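You operate a simulated robot arm through the tools that you are given. There is no shell and no other tool. Be economical: measure what you need, move in short steps, check, and stop when the job is done.

Carry out the task below with a simulated two-armed robot. There is one attempt and no reset: what you move stays moved.

JOB
Hold the green lantern on the top of the black table steady with one hand and press the green lantern button to switch it on with the other.

The check looks at the end state, three seconds after you hand in, the way a careful person would. Anything else that was tipped, shoved, dropped, spilled or broken makes it a failure.

ROBOT AND FRAMES
Two 7-joint arms with three-finger grippers on one trunk, on a base that drives. Base frame: it is fixed to the floor where the robot stands at the start and does not move with it; the origin is under the middle of the robot, x ahead of it, y to its left, z up; the surface under the hand at the start is at about z = 750. Readings come in mm, degrees, newtons and seconds.
The left shoulder is at the start at [20, 154, 1054], the right one opposite. With the tool pointing down near the work surface each hand reaches from about 200 to 620 mm from the robot's upright axis, wherever it stands, measured 20 degrees to its own side. Places, roughly: green lantern button [500, -100, 900]. Payload 2.69 kg a hand.
The TCP of each hand is the grasp point between the finger pads, 29 mm short of the fingertips. In the tool frame z runs along the fingers and y along their closing line. Largest opening 120 mm; the body of the gripper starts 78 mm behind the TCP.
Orientation is that of the tool frame in the base frame, as [roll, pitch, yaw] about the fixed x, y, z axes, in that order (R = Rz(yaw) Ry(pitch) Rx(roll)). With the fingers straight down and closing along the base's y, the tool's x points along the base's -x, its y along +y and its z along -z.

CONTROLS
- The arms move only by the tool play_rows. It takes "left_commands", "right_commands" or both (then of equal length, played together; a hand with none holds still); each is a list of rows, each a list of 7 numbers: the shift along the base's x, y, z in units of 250 mm (1.0 is 250 mm), then the turn, a rotation vector about the base's x, y, z in units of 45 degrees (1.0 is 45 degrees), then the closure in counts, from 0 (fully open) to 255 (shut). In form: [[x, y, z, wx, wy, wz, claw], ...]. A call has 1 to 12 rows; each row is the pose to reach, as a shift and turn from the pose commanded when the call began. A call with a number of a shift or a turn outside -1 to 1 is refused whole. Each row takes 0.2 s and may step no farther than 50 mm and 8.6 degrees from the row before; otherwise, or with a gripper value out of range, the whole call is refused. A pose out of reach is approached as far as the arm can. The call stops where the force on the tool passes 40 N (or 10 N more than at its start, if that is more) or the arm is blocked; 0.2 s more then pass. The fingers move at their own pace and stop on an object; they squeeze with about 33 N. The grip force told is the motor's: it shows also when the fingers shut on nothing. Time passes only in rows, and 0.2 s behind the last, so rows that repeat a pose let the fingers close. It gives the time, the measured TCP pose, the force on the tool (base axes), the opening and the grip force at its end, in the units of the frame above (readings bear some noise), with the torque about the TCP (base axes, N m) and any sound that the robot's microphone picked up.
- Cameras (640 x 400 px; columns grow to the right, rows downward): "scene" is now at [114.5, -39.7, 1227.8]; the picture's right is [-0.42, -0.91, 0.00], its down [-0.33, 0.15, -0.93] and it looks along [0.85, -0.39, -0.37] (base axes); focal length 214 px, centre (320, 200). "left" rides on the left gripper at [63, 0, -104] in its tool frame; the picture's right is [0.00, 1.00, 0.00], its down [-0.83, 0.00, -0.56] and it looks along [-0.56, 0.00, 0.83] (tool axes); focal length 275 px, centre (320, 200). "right" rides on the right gripper at [63, 0, -104] in its tool frame; the picture's right is [0.00, 1.00, 0.00], its down [-0.83, 0.00, -0.56] and it looks along [-0.56, 0.00, 0.83] (tool axes); focal length 275 px, centre (320, 200). There is no depth. A picture from a camera that has moved, and an enlarged one, comes with that camera's place and axes in the base frame and with its lens.
- get_image(camera): a new picture of that camera. The clock stands still meanwhile.
- lift_body(by): slides the trunk up (or, below 0, down) by that many mm; the arms and the scene camera ride with it, the base frame stays. It gives what a move gives, with no picture.
- base_move(legs): drives the robot by 1 to 6 legs, each [ahead, left, turn to the left] in mm, mm and degrees, along the robot's own axes; the way and the turn of a leg run together, so that a leg with both is an arc; at most 1500 mm and 180 degrees a leg. The arms and the cameras ride along, it lands a little off, and it stops where it bumps. It gives what a move gives.
- aim_head(pan, tilt): turns the head with the scene camera to pan (to the left, within 80 degrees either way) and tilt (down, from -29 to 69), counted from straight ahead of the robot. It gives what a move gives.
- close_up(camera, box): a new picture of the part [left, top, right, bottom] of that camera's present view, enlarged. The clock stands still meanwhile.
- finish_job(): hands the job in; it is judged then, once.

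Go step by step. Nothing tells you exact positions but the pictures and the camera data: compare them with the known pose of the tool, close in by small moves and look again before you grip or let go. The budget is 120 turns and 92 pictures, counting those below and the enlarged ones. Unless the task says otherwise, let go and move clear before handing in, and close with one line.

The tools are called by a JSON object that holds its "method" and its "body". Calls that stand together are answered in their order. play_rows: Moves the arms, as the interface text tells. Its arguments: {"type":"object","properties":{"left_commands":{"type":"array","items":{"type":"array","items":{"type":"number"}}},"right_commands":{"type":"array","items":{"type":"array","items":{"type":"number"}}}},"required":[]} The other tools are called the same way: lift_body (by) slides the trunk up or down; base_move (legs) drives the base; aim_head (pan, tilt) turns the head that bears the scene camera; get_image (camera) takes a picture; close_up (camera, box) takes an enlarged picture of a part of a camera's view; finish_job () hands the job in.

At the start:

```text
clock: 0.0
left_tool_pos: [343.5, 17.9, 1088.2]
left_tcp_rot: [180.0, 0.1, 180.0]
left_ft_force: [0.1, -0.5, -0.3]
left_wrist_torque: [0.0, -0.01, 0.04]
left_opening: 120.0
left_gripper_force: 0.0
right_tool_pos: [322.5, -246.9, 1173.9]
right_tcp_rot: [-179.9, -0.1, 180.0]
right_ft_force: [-0.2, 0.3, -0.2]
right_wrist_torque: [0.0, 0.04, 0.0]
right_opening: 120.1
right_gripper_force: 0.1
trunk travel left (down, up): [-415.0, 22.0]
robot x, y, heading: [0.4, -2.0, 0.1]
head pan, tilt: [-24.7, 21.5]
```

scene: 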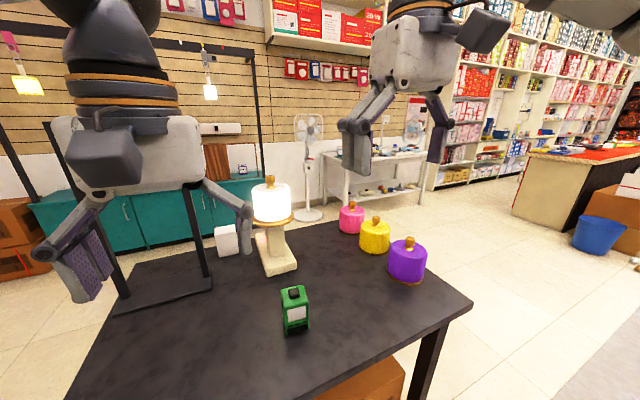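
right: 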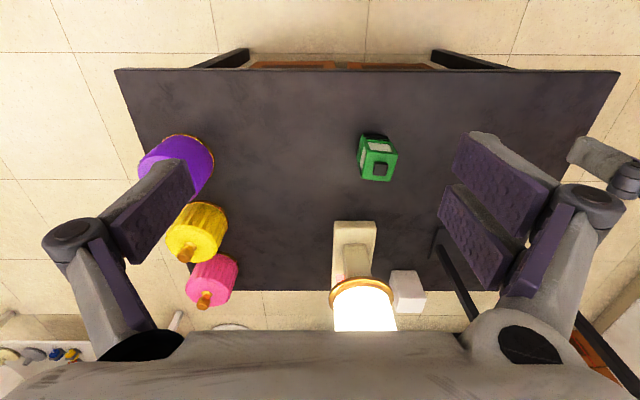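
left: 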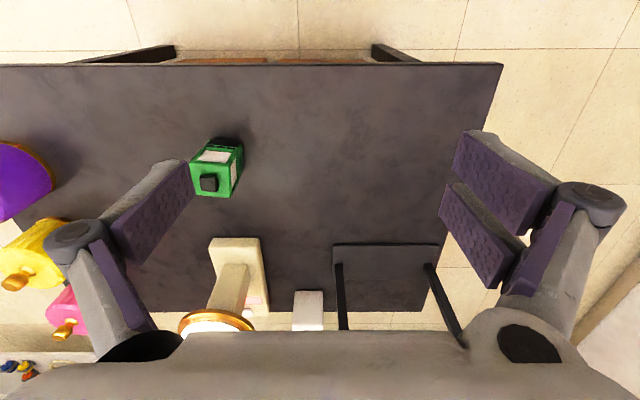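

The green lantern is on the near part of the table, and I put its button at roughly [480, -141, 854]. I'll take close-ups to see its shape.

{"method": "close_up", "body": {"camera": "scene", "box": [250, 270, 346, 340]}}

{"method": "close_up", "body": {"camera": "right", "box": [330, 115, 430, 195]}}

{"method": "close_up", "body": {"camera": "left", "box": [165, 120, 265, 210]}}

```text
5.71 times, centred on (298, 305) of scene
camera zoom: at [114.5, -39.7, 1227.8], right [-0.42, -0.91, 0.0], down [-0.33, 0.15, -0.93], along [0.85, -0.39, -0.37], focal length 1226 px, centre (446, -400)
```

zoom: 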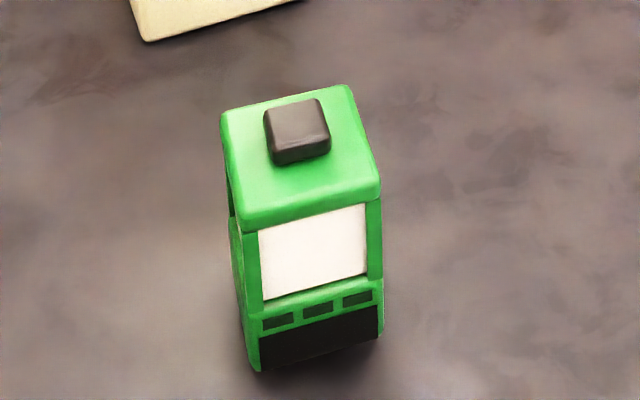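

```text
5.00 times, centred on (380, 155) of right
camera zoom: at [259.4, -246.7, 1278.1], right [0.0, 1.0, 0.0], down [0.83, 0.0, 0.56], along [0.56, 0.0, -0.83], focal length 1376 px, centre (20, 425)
```

zoom: 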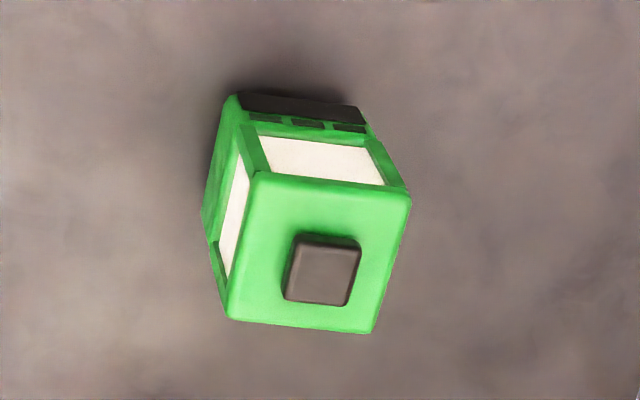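

```text
4.44 times, centred on (215, 165) of left
camera zoom: at [279.9, 19.1, 1192.0], right [0.0, 1.0, 0.0], down [0.83, 0.0, 0.56], along [0.56, 0.0, -0.83], focal length 1224 px, centre (787, 356)
```

zoom: 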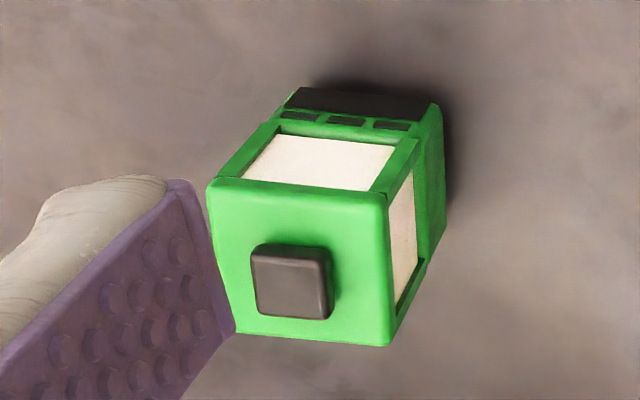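

The lantern is a box about 55 mm square. Its centre is near [482, -141], it is turned about -6°, its top is at about z 840 and its button top at about 852. The left hand will grip its sides from the left, angled down, and the right hand will press from above. I'll start by turning the left hand up high.

{"method": "play_rows", "body": {"left_commands": [[0.06, 0.05, 0, 0, 0, 0.166, 0], [0.12, 0.1, 0, 0, 0, 0.333, 0], [0.18, 0.15, 0, 0, 0, 0.5, 0], [0.24, 0.2, 0, 0, 0, 0.667, 0], [0.3, 0.25, 0, 0, 0, 0.833, 0], [0.36, 0.3, 0, 0, 0, 1.0, 0]], "right_commands": [[0, 0, 0, 0, 0, 0, 60], [0, 0, 0, 0, 0, 0, 120], [0, 0, 0, 0, 0, 0, 200], [0, 0, 0, 0, 0, 0, 255], [0, 0, 0, 0, 0, 0, 255], [0, 0, 0, 0, 0, 0, 255]]}}

{"method": "play_rows", "body": {"left_commands": [[0, 0, -0.05, 0, 0, 0.166, 0], [0, 0, -0.1, 0, 0, 0.333, 0], [0, 0, -0.15, 0, 0, 0.5, 0], [0, 0, -0.2, 0, 0, 0.667, 0], [0, 0, -0.2, 0, 0, 0.86, 0]]}}

{"method": "play_rows", "body": {"left_commands": [[0, 0, -0.03, -0.166, 0.017, 0, 0], [0, 0.05, -0.06, -0.333, 0.035, 0, 0], [0, 0.1, -0.1, -0.5, 0.052, 0, 0], [0, 0.15, -0.15, -0.667, 0.07, 0, 0], [0, 0.2, -0.2, -0.833, 0.087, 0, 0], [0, 0.2, -0.2, -0.98, 0.105, 0, 0]]}}

```text
clock: 1.4
left_tool_pos: [433.7, 93.3, 1089.1]
left_tcp_rot: [-179.9, 0.1, -134.9]
left_ft_force: [0.3, 0.6, 0.1]
left_wrist_torque: [-0.02, 0.02, -0.01]
left_opening: 119.8
left_gripper_force: 0.0
right_tool_pos: [323.9, -247.0, 1173.8]
right_tcp_rot: [-180.0, 0.0, -180.0]
right_ft_force: [-0.7, 0.4, 0.2]
right_wrist_torque: [-0.05, -0.02, -0.01]
right_opening: 0.0
right_gripper_force: 28.8
trunk travel left (down, up): [-415.0, 22.0]
robot x, y, heading: [1.3, -2.7, 0.0]
head pan, tilt: [-24.7, 21.5]
```

```text
refused: row 5 steps farther than a row can; nothing moved
```

```text
clock: 2.8
left_tool_pos: [432.9, 143.1, 1037.8]
left_tcp_rot: [-148.3, -33.0, -144.6]
left_ft_force: [0.6, 0.8, 0.0]
left_wrist_torque: [0.03, -0.03, -0.02]
left_opening: 120.0
left_gripper_force: 0.1
right_tool_pos: [322.9, -245.5, 1173.5]
right_tcp_rot: [180.0, -0.1, -180.0]
right_ft_force: [0.9, -1.4, 0.6]
right_wrist_torque: [0.0, 0.0, -0.02]
right_opening: 0.0
right_gripper_force: 29.0
trunk travel left (down, up): [-415.0, 22.0]
robot x, y, heading: [1.2, 1.6, 0.1]
head pan, tilt: [-24.7, 21.5]
```

The second call was refused, so the tilt was applied before the yaw was complete. I'll add the remaining yaw about the tilted axis, then the rest of the tilt.

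{"method": "play_rows", "body": {"left_commands": [[0, 0, -0.05, 0.0128, 0.1204, 0.124, 0], [0, 0, -0.1, 0.0256, 0.2408, 0.248, 0], [0, 0, -0.15, 0.0384, 0.3612, 0.372, 0], [0, 0, -0.2, 0.0512, 0.4816, 0.496, 0], [0, 0, -0.25, 0.064, 0.602, 0.62, 0]]}}

{"method": "play_rows", "body": {"left_commands": [[0.05, 0, -0.05, -0.173, 0.0185, 0, 0], [0.1, 0, -0.1, -0.347, 0.037, 0, 0], [0.16, 0, -0.1, -0.347, 0.037, 0, 0], [0.21, 0, -0.1, -0.347, 0.037, 0, 0]]}}

{"method": "get_image", "body": {"camera": "left"}}

{"method": "get_image", "body": {"camera": "scene"}}

```text
clock: 4.0
left_tool_pos: [434.2, 143.9, 975.8]
left_tcp_rot: [179.8, -44.4, -95.7]
left_ft_force: [-0.4, -0.4, -0.4]
left_wrist_torque: [0.04, -0.01, 0.03]
left_opening: 120.1
left_gripper_force: 0.0
right_tool_pos: [323.1, -247.8, 1173.6]
right_tcp_rot: [-179.9, 0.0, -179.9]
right_ft_force: [0.1, 0.5, -0.8]
right_wrist_torque: [0.0, 0.02, 0.01]
right_opening: 0.0
right_gripper_force: 29.1
trunk travel left (down, up): [-415.0, 22.0]
robot x, y, heading: [-0.4, 0.0, -0.2]
head pan, tilt: [-24.7, 21.5]
```

```text
clock: 5.0
left_tool_pos: [486.6, 143.7, 951.1]
left_tcp_rot: [179.9, -60.0, -96.0]
left_ft_force: [0.8, -0.8, 1.0]
left_wrist_torque: [-0.06, 0.0, 0.01]
left_opening: 119.9
left_gripper_force: 0.1
right_tool_pos: [323.0, -246.4, 1173.3]
right_tcp_rot: [180.0, 0.0, -179.9]
right_ft_force: [0.3, 0.3, 0.3]
right_wrist_torque: [0.01, -0.02, 0.02]
right_opening: 0.0
right_gripper_force: 28.6
trunk travel left (down, up): [-415.0, 22.0]
robot x, y, heading: [-1.9, -1.3, -0.1]
head pan, tilt: [-24.7, 21.5]
```

```text
85 pictures are left
camera left: at [491.9, 202.5, 1057.7], right [-0.99, 0.11, 0.0], down [0.1, 0.89, -0.44], along [-0.04, -0.44, -0.9], focal length 275 px, centre (320, 200)
```

left: 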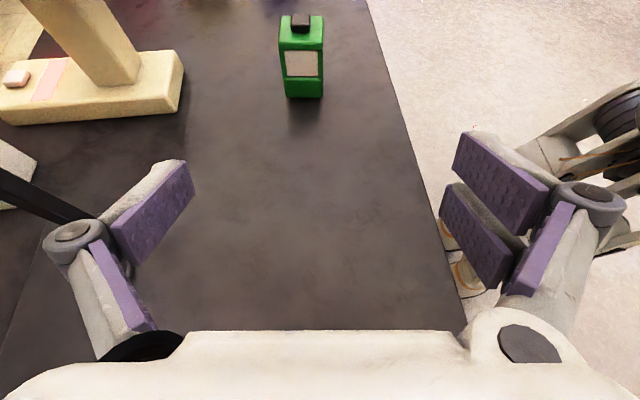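

```text
84 pictures are left
camera scene: at [114.8, -39.6, 1227.7], right [-0.42, -0.91, 0.0], down [-0.33, 0.15, -0.93], along [0.85, -0.39, -0.37], focal length 214 px, centre (320, 200)
```

scene: 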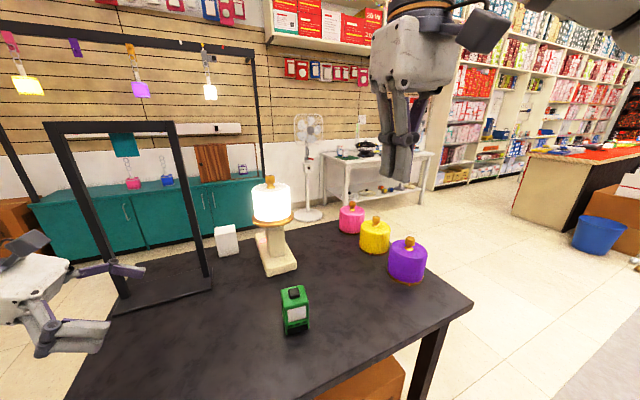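

The view agrees with the estimate. The lantern's near face is at about y -116, and its centre is close to x 482. I'll move to a pre-grasp point about 120 mm back along the finger axis.

{"method": "play_rows", "body": {"left_commands": [[0.004, -0.146, -0.071, 0, 0, 0, 0], [0.008, -0.292, -0.142, 0, 0, 0, 0], [0.012, -0.438, -0.213, 0, 0, 0, 0], [0.016, -0.584, -0.284, 0, 0, 0, 0], [0.02, -0.728, -0.356, 0, 0, 0, 0]]}}

{"method": "get_image", "body": {"camera": "left"}}

{"method": "get_image", "body": {"camera": "scene"}}

```text
clock: 6.2
left_tool_pos: [492.4, -40.4, 862.0]
left_tcp_rot: [179.9, -60.0, -95.9]
left_ft_force: [-0.1, -0.6, 0.4]
left_wrist_torque: [0.02, 0.02, 0.02]
left_opening: 120.0
left_gripper_force: 0.1
right_tool_pos: [323.9, -246.6, 1173.1]
right_tcp_rot: [180.0, 0.1, 180.0]
right_ft_force: [0.8, -0.8, 0.2]
right_wrist_torque: [0.01, 0.0, 0.02]
right_opening: 0.0
right_gripper_force: 28.6
trunk travel left (down, up): [-415.0, 22.0]
robot x, y, heading: [1.8, -3.1, 0.2]
head pan, tilt: [-24.7, 21.5]
```

```text
83 pictures are left
camera left: at [497.2, 18.9, 968.7], right [-0.99, 0.11, 0.0], down [0.1, 0.89, -0.44], along [-0.04, -0.44, -0.9], focal length 275 px, centre (320, 200)
```

left: 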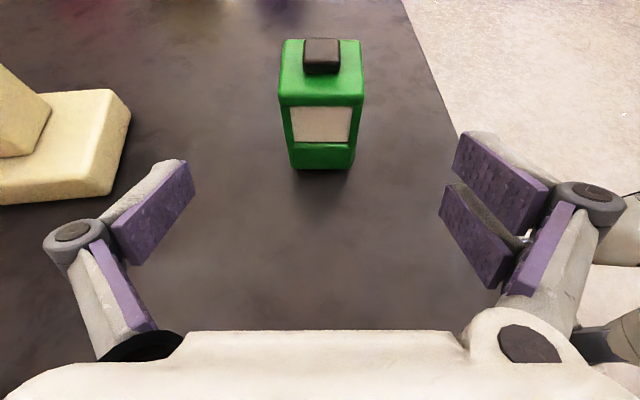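

```text
82 pictures are left
camera scene: at [114.8, -40.2, 1227.7], right [-0.42, -0.91, 0.0], down [-0.33, 0.15, -0.93], along [0.85, -0.39, -0.37], focal length 214 px, centre (320, 200)
```

scene: 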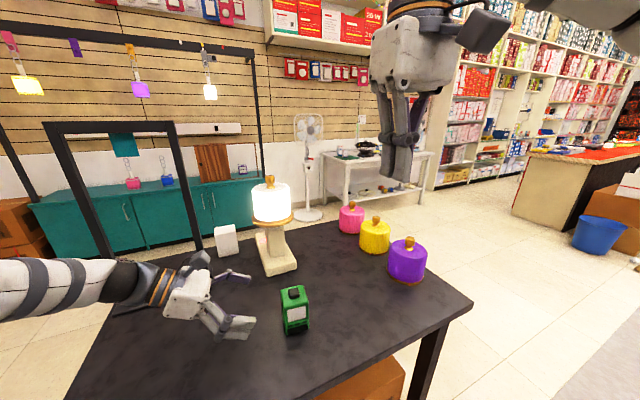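

The lantern is centred between the fingers and lined up with them. I'll advance along the finger axis and keep the fingers open.

{"method": "play_rows", "body": {"left_commands": [[-0.011, -0.1, -0.06, 0, 0, 0, 0], [-0.022, -0.2, -0.12, 0, 0, 0, 0], [-0.033, -0.3, -0.18, 0, 0, 0, 0], [-0.044, -0.4, -0.24, 0, 0, 0, 0]]}}

{"method": "get_image", "body": {"camera": "left"}}

{"method": "close_up", "body": {"camera": "scene", "box": [160, 220, 400, 370]}}

```text
clock: 7.2
left_tool_pos: [481.3, -138.7, 802.4]
left_tcp_rot: [180.0, -60.0, -95.8]
left_ft_force: [0.2, -0.6, -0.1]
left_wrist_torque: [0.01, -0.03, 0.01]
left_opening: 120.0
left_gripper_force: 0.0
right_tool_pos: [322.5, -247.8, 1174.7]
right_tcp_rot: [-180.0, 0.1, -179.9]
right_ft_force: [-0.5, 0.6, 0.7]
right_wrist_torque: [0.02, -0.01, -0.01]
right_opening: 0.1
right_gripper_force: 28.3
trunk travel left (down, up): [-415.0, 22.0]
robot x, y, heading: [-1.3, 4.3, -0.3]
head pan, tilt: [-24.7, 21.5]
```

```text
81 pictures are left
camera left: at [486.1, -79.9, 908.6], right [-0.99, 0.11, 0.0], down [0.1, 0.89, -0.44], along [-0.04, -0.44, -0.9], focal length 275 px, centre (320, 200)
```

left: 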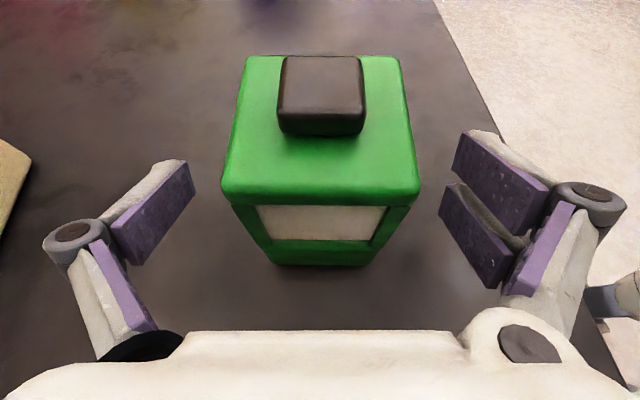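

```text
2.67 times, centred on (280, 295) of scene
camera zoom: at [114.6, -40.0, 1227.7], right [-0.42, -0.91, 0.0], down [-0.33, 0.15, -0.93], along [0.85, -0.39, -0.37], focal length 572 px, centre (427, -53)
```

zoom: 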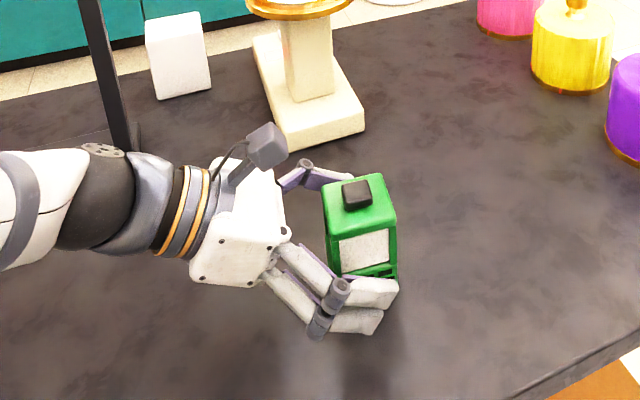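

The fingers straddle the lantern body. I'll close them gradually.

{"method": "play_rows", "body": {"left_commands": [[0, 0, 0, 0, 0, 0, 60], [0, 0, 0, 0, 0, 0, 100], [0, 0, 0, 0, 0, 0, 120], [0, 0, 0, 0, 0, 0, 130], [0, 0, 0, 0, 0, 0, 140], [0, 0, 0, 0, 0, 0, 160], [0, 0, 0, 0, 0, 0, 200], [0, 0, 0, 0, 0, 0, 200]]}}

{"method": "get_image", "body": {"camera": "left"}}

{"method": "close_up", "body": {"camera": "scene", "box": [160, 220, 400, 370]}}

```text
clock: 9.0
left_tool_pos: [480.6, -139.4, 802.4]
left_tcp_rot: [179.8, -60.1, -95.7]
left_ft_force: [-2.0, -0.8, 0.5]
left_wrist_torque: [0.0, 0.02, 0.01]
left_opening: 55.6
left_gripper_force: 33.0
right_tool_pos: [322.2, -246.2, 1172.5]
right_tcp_rot: [-180.0, 0.0, -180.0]
right_ft_force: [0.1, -0.3, 0.0]
right_wrist_torque: [-0.01, -0.05, -0.04]
right_opening: 0.0
right_gripper_force: 28.0
trunk travel left (down, up): [-415.0, 22.0]
robot x, y, heading: [-2.0, 0.8, -0.1]
head pan, tilt: [-24.7, 21.5]
```

```text
79 pictures are left
camera left: at [485.8, -79.6, 908.8], right [-0.99, 0.11, 0.0], down [0.1, 0.89, -0.44], along [-0.04, -0.44, -0.9], focal length 275 px, centre (320, 200)
```

left: 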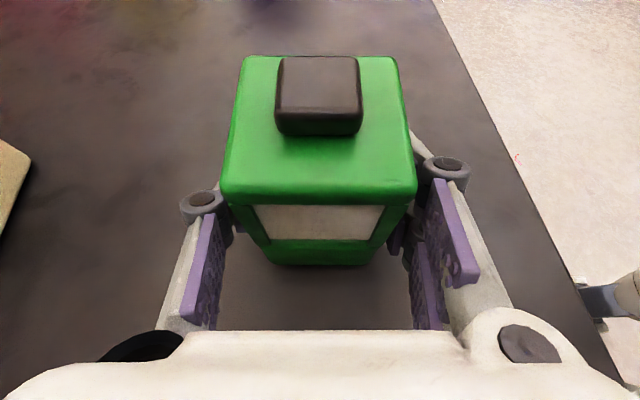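

```text
2.67 times, centred on (280, 295) of scene
camera zoom: at [114.3, -39.7, 1227.8], right [-0.42, -0.91, 0.0], down [-0.33, 0.15, -0.93], along [0.85, -0.39, -0.37], focal length 572 px, centre (427, -53)
```

zoom: 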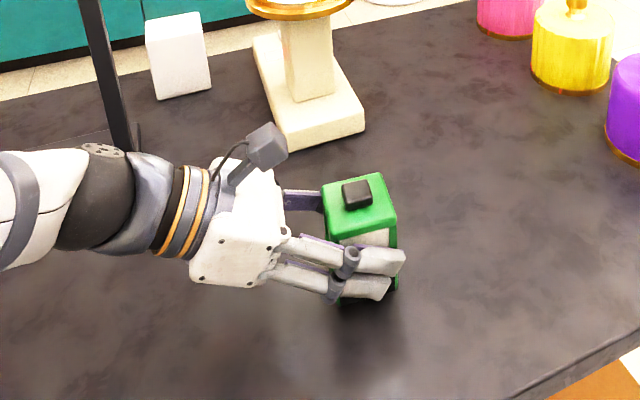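

The lantern is held firmly, with a 55.6 mm grip at 33 N. Its button is still near [480, -143, 852]. I'll bring the right hand, closed and tilted about 15° away from the left wrist, to hover above it.

{"method": "play_rows", "body": {"right_commands": [[0.1, 0.02, -0.1, 0.055, 0, 0, 255], [0.2, 0.06, -0.22, 0.11, 0, 0, 255], [0.3, 0.12, -0.34, 0.165, 0, 0, 255], [0.4, 0.19, -0.46, 0.22, 0, 0, 255], [0.5, 0.26, -0.58, 0.275, 0, 0, 255], [0.58, 0.33, -0.7, 0.333, 0, 0, 255], [0.632, 0.4, -0.82, 0.333, 0, 0, 255]]}}

{"method": "get_image", "body": {"camera": "right"}}

{"method": "get_image", "body": {"camera": "left"}}

{"method": "get_image", "body": {"camera": "scene"}}

```text
clock: 10.6
left_tool_pos: [480.2, -138.7, 802.4]
left_tcp_rot: [179.9, -60.0, -95.9]
left_ft_force: [0.8, 0.4, 0.1]
left_wrist_torque: [-0.07, -0.07, -0.03]
left_opening: 56.0
left_gripper_force: 33.2
right_tool_pos: [481.2, -146.5, 969.8]
right_tcp_rot: [165.0, 0.1, 180.0]
right_ft_force: [0.2, 0.7, 0.0]
right_wrist_torque: [0.01, -0.02, 0.03]
right_opening: 0.1
right_gripper_force: 28.1
trunk travel left (down, up): [-415.0, 22.0]
robot x, y, heading: [4.2, 1.0, -0.2]
head pan, tilt: [-24.7, 21.5]
```

```text
77 pictures are left
camera right: at [417.9, -173.4, 1070.1], right [0.0, 0.97, 0.26], down [0.83, -0.14, 0.54], along [0.56, 0.22, -0.8], focal length 275 px, centre (320, 200)
```

right: 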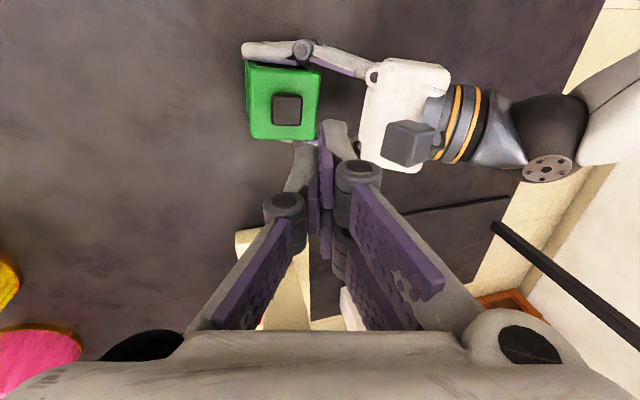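

```text
76 pictures are left
camera left: at [486.0, -79.5, 908.8], right [-0.99, 0.11, 0.0], down [0.1, 0.89, -0.44], along [-0.04, -0.44, -0.9], focal length 275 px, centre (320, 200)
```

left: 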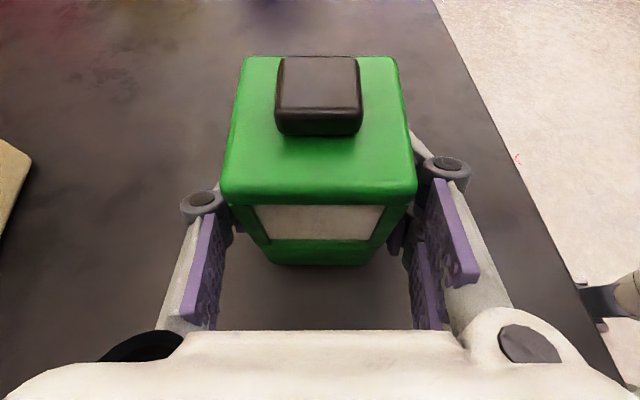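

```text
75 pictures are left
camera scene: at [114.5, -39.5, 1227.8], right [-0.42, -0.91, 0.0], down [-0.33, 0.15, -0.93], along [0.85, -0.39, -0.37], focal length 214 px, centre (320, 200)
```

scene: 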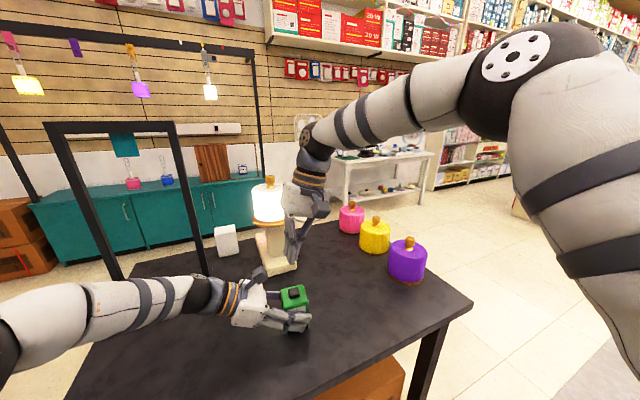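

Triangulating again from the right camera puts the button at [480, -142, 852], and the two hands are clear of each other. I'll lower to about 12 mm above contact and check.

{"method": "play_rows", "body": {"right_commands": [[0, 0.005, -0.1, 0, 0, 0, 255], [0, 0.01, -0.2, 0, 0, 0, 255], [0, 0.01, -0.3, 0, 0, 0, 255]]}}

{"method": "get_image", "body": {"camera": "left"}}

{"method": "close_up", "body": {"camera": "scene", "box": [230, 220, 390, 340]}}

```text
clock: 11.4
left_tool_pos: [480.8, -138.7, 803.2]
left_tcp_rot: [179.8, -60.1, -95.9]
left_ft_force: [0.1, 0.3, 1.4]
left_wrist_torque: [-0.04, -0.12, 0.0]
left_opening: 55.7
left_gripper_force: 33.1
right_tool_pos: [480.9, -144.5, 893.7]
right_tcp_rot: [165.0, 0.1, -180.0]
right_ft_force: [0.3, -0.4, -0.5]
right_wrist_torque: [0.0, 0.06, 0.02]
right_opening: 0.1
right_gripper_force: 28.7
trunk travel left (down, up): [-415.0, 22.0]
robot x, y, heading: [0.6, 1.8, -0.1]
head pan, tilt: [-24.7, 21.5]
```

```text
74 pictures are left
camera left: at [485.9, -79.5, 908.8], right [-0.99, 0.11, 0.0], down [0.1, 0.89, -0.44], along [-0.04, -0.44, -0.9], focal length 275 px, centre (320, 200)
```

left: 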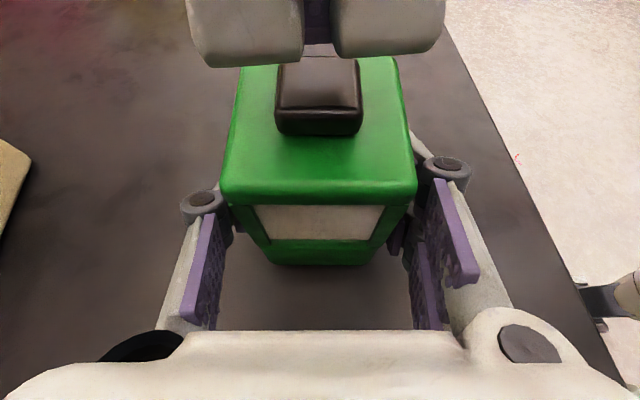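

```text
3.33 times, centred on (310, 280) of scene
camera zoom: at [114.4, -39.7, 1227.8], right [-0.42, -0.91, 0.0], down [-0.33, 0.15, -0.93], along [0.85, -0.39, -0.37], focal length 715 px, centre (353, -67)
```

zoom: 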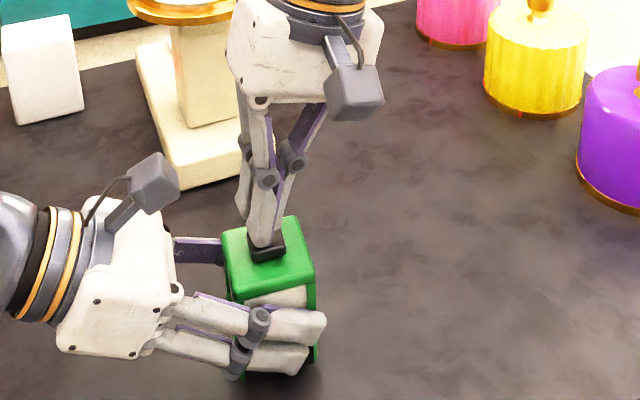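

The closed fingertips are over the button. I'll press down in small steps and watch the force and sound.

{"method": "play_rows", "body": {"right_commands": [[0, 0, -0.016, 0, 0, 0, 255], [0, 0, -0.028, 0, 0, 0, 255], [0, 0, -0.036, 0, 0, 0, 255], [0, 0, -0.044, 0, 0, 0, 255]]}}

{"method": "close_up", "body": {"camera": "scene", "box": [270, 260, 350, 320]}}

{"method": "get_image", "body": {"camera": "left"}}

```text
clock: 12.4
left_tool_pos: [479.9, -139.2, 802.6]
left_tcp_rot: [179.8, -60.0, -95.8]
left_ft_force: [0.7, -0.2, 1.3]
left_wrist_torque: [-0.03, -0.11, 0.01]
left_opening: 55.5
left_gripper_force: 32.8
right_tool_pos: [481.4, -143.0, 883.4]
right_tcp_rot: [165.0, 0.0, 180.0]
right_ft_force: [-0.5, 0.3, 0.2]
right_wrist_torque: [-0.01, 0.01, -0.02]
right_opening: 0.3
right_gripper_force: 28.6
trunk travel left (down, up): [-415.0, 22.0]
robot x, y, heading: [2.9, -0.2, 0.1]
head pan, tilt: [-24.7, 21.5]
```

```text
6.67 times, centred on (310, 290) of scene
camera zoom: at [114.4, -39.7, 1227.8], right [-0.42, -0.91, 0.0], down [-0.33, 0.15, -0.93], along [0.85, -0.39, -0.37], focal length 1430 px, centre (387, -400)
```

zoom: 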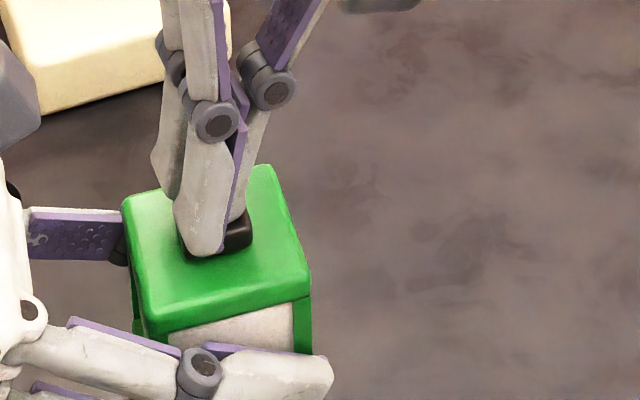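

```text
71 pictures are left
camera left: at [485.9, -79.5, 908.8], right [-0.99, 0.11, 0.0], down [0.1, 0.89, -0.44], along [-0.04, -0.44, -0.9], focal length 275 px, centre (320, 200)
```

left: 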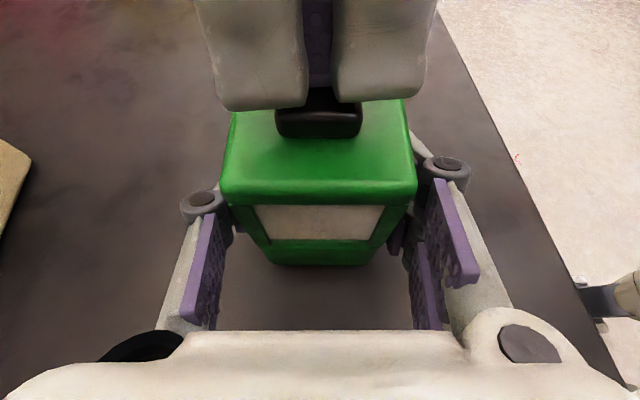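

Not in contact yet. I'll continue down in steps of about 1.5 mm.

{"method": "play_rows", "body": {"right_commands": [[0, 0, -0.006, 0, 0, 0, 255], [0, 0, -0.012, 0, 0, 0, 255], [0, 0, -0.018, 0, 0, 0, 255]]}}

```text
clock: 13.2
left_tool_pos: [480.0, -138.6, 801.8]
left_tcp_rot: [179.9, -60.0, -95.8]
left_ft_force: [1.4, -1.3, 0.8]
left_wrist_torque: [-0.04, -0.14, 0.05]
left_opening: 55.6
left_gripper_force: 33.4
right_tool_pos: [481.8, -143.4, 878.5]
right_tcp_rot: [165.0, -0.1, -180.0]
right_ft_force: [0.0, 0.5, 2.5]
right_wrist_torque: [0.01, 0.02, 0.0]
right_opening: 0.2
right_gripper_force: 28.7
trunk travel left (down, up): [-415.0, 22.0]
robot x, y, heading: [2.5, -0.5, 0.1]
head pan, tilt: [-24.7, 21.5]
heard: click
```

A click was heard at 2.5 N. I'll lift off straight up and see whether the lantern is lit.

{"method": "play_rows", "body": {"right_commands": [[0, 0, 0.04, 0, 0, 0, 255], [0, -0.05, 0.2, 0, 0, 0, 255], [0, -0.15, 0.36, 0, 0, 0, 255]]}}

{"method": "get_image", "body": {"camera": "left"}}

{"method": "close_up", "body": {"camera": "scene", "box": [230, 220, 390, 340]}}

```text
clock: 14.0
left_tool_pos: [480.0, -138.3, 802.7]
left_tcp_rot: [179.8, -60.0, -95.8]
left_ft_force: [-0.8, -0.4, 0.6]
left_wrist_torque: [-0.04, -0.08, 0.03]
left_opening: 55.4
left_gripper_force: 32.7
right_tool_pos: [481.5, -183.4, 967.5]
right_tcp_rot: [165.0, 0.0, 180.0]
right_ft_force: [0.1, -1.0, 1.1]
right_wrist_torque: [-0.02, -0.01, -0.03]
right_opening: 0.0
right_gripper_force: 28.4
trunk travel left (down, up): [-415.0, 22.0]
robot x, y, heading: [2.1, -2.7, 0.0]
head pan, tilt: [-24.7, 21.5]
```

```text
70 pictures are left
camera left: at [485.8, -79.6, 908.8], right [-0.99, 0.11, 0.0], down [0.1, 0.89, -0.44], along [-0.04, -0.44, -0.9], focal length 275 px, centre (320, 200)
```

left: 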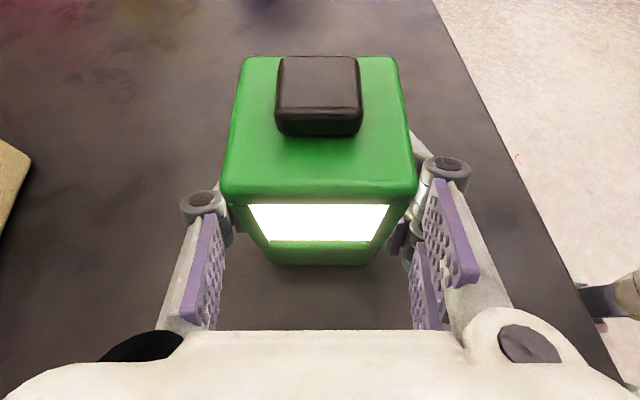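

```text
3.33 times, centred on (310, 280) of scene
camera zoom: at [114.3, -39.8, 1227.8], right [-0.42, -0.91, 0.0], down [-0.33, 0.15, -0.93], along [0.85, -0.39, -0.37], focal length 715 px, centre (353, -67)
```

zoom: 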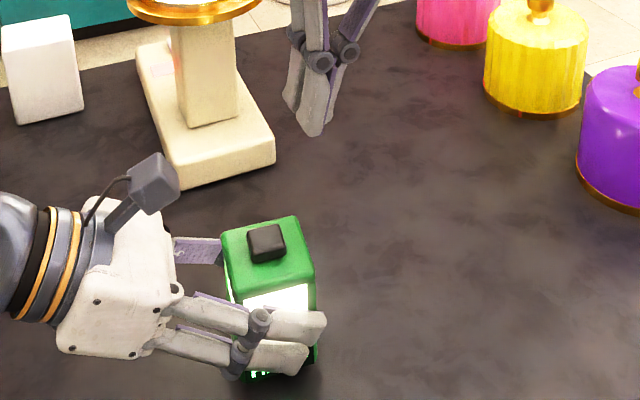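

The lantern is lit. I'll open the left hand, back it out along its axis, and raise the right hand clear.

{"method": "play_rows", "body": {"left_commands": [[0, 0, 0, 0, 0, 0, 120], [0, 0, 0, 0, 0, 0, 80], [0, 0, 0, 0, 0, 0, 0], [0, 0, 0, 0, 0, 0, 0], [0, 0, 0, 0, 0, 0, 0], [0.011, 0.1, 0.06, 0, 0, 0, 0], [0.022, 0.2, 0.12, 0, 0, 0, 0], [0.033, 0.3, 0.18, 0, 0, 0, 0], [0.044, 0.4, 0.24, 0, 0, 0, 0], [0.044, 0.55, 0.32, 0, 0, 0, 0], [0.044, 0.7, 0.4, 0, 0, 0, 0]], "right_commands": [[0, 0, 0, 0, 0, 0, 255], [0, 0, 0, 0, 0, 0, 255], [0, 0, 0, 0, 0, 0, 255], [0, 0, 0, 0, 0, 0, 255], [0, 0, 0, 0, 0, 0, 255], [-0.05, -0.03, 0.1, 0, 0, 0, 255], [-0.12, -0.06, 0.2, 0, 0, 0, 255], [-0.2, -0.1, 0.3, 0, 0, 0, 255], [-0.3, -0.13, 0.4, 0, 0, 0, 255], [-0.4, -0.16, 0.5, 0, 0, 0, 255], [-0.5, -0.2, 0.6, 0, 0, 0, 255]]}}

{"method": "get_image", "body": {"camera": "scene"}}

{"method": "get_image", "body": {"camera": "left"}}

```text
clock: 16.4
left_tool_pos: [490.9, 38.1, 902.4]
left_tcp_rot: [179.8, -60.0, -95.8]
left_ft_force: [-0.3, 0.6, 0.0]
left_wrist_torque: [0.0, -0.02, 0.02]
left_opening: 120.0
left_gripper_force: 0.0
right_tool_pos: [354.0, -232.2, 1119.0]
right_tcp_rot: [165.1, 0.1, -180.0]
right_ft_force: [-0.1, -0.1, 0.1]
right_wrist_torque: [-0.01, -0.01, -0.01]
right_opening: 0.0
right_gripper_force: 28.9
trunk travel left (down, up): [-415.0, 22.0]
robot x, y, heading: [2.5, -1.0, -0.4]
head pan, tilt: [-24.7, 21.5]
```

```text
68 pictures are left
camera scene: at [113.7, -39.7, 1227.9], right [-0.42, -0.91, 0.0], down [-0.33, 0.15, -0.93], along [0.85, -0.39, -0.37], focal length 214 px, centre (320, 200)
```

scene: 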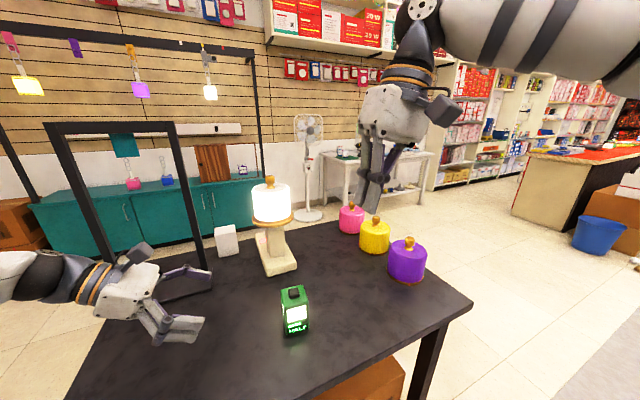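

```text
67 pictures are left
camera left: at [496.4, 97.4, 1008.6], right [-0.99, 0.11, 0.0], down [0.1, 0.89, -0.44], along [-0.05, -0.44, -0.9], focal length 275 px, centre (320, 200)
```

left: 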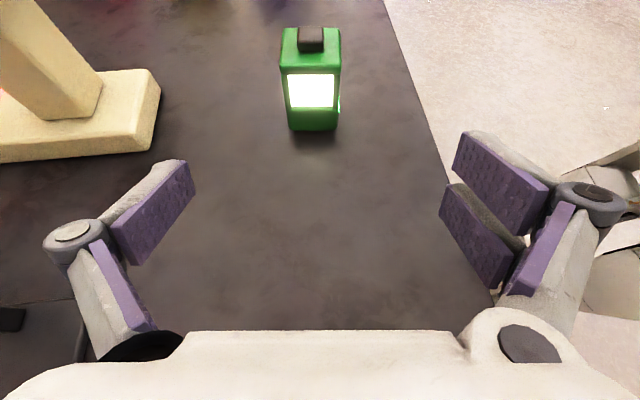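

The lantern stands upright and lit, nothing else has moved, and both hands are clear. I'm handing in.

{"method": "finish_job", "body": {}}

```text
The job is handed in.
```

The green lantern is switched on: I held it with the left hand, pressed its button once with the right, then let go and moved both hands clear.
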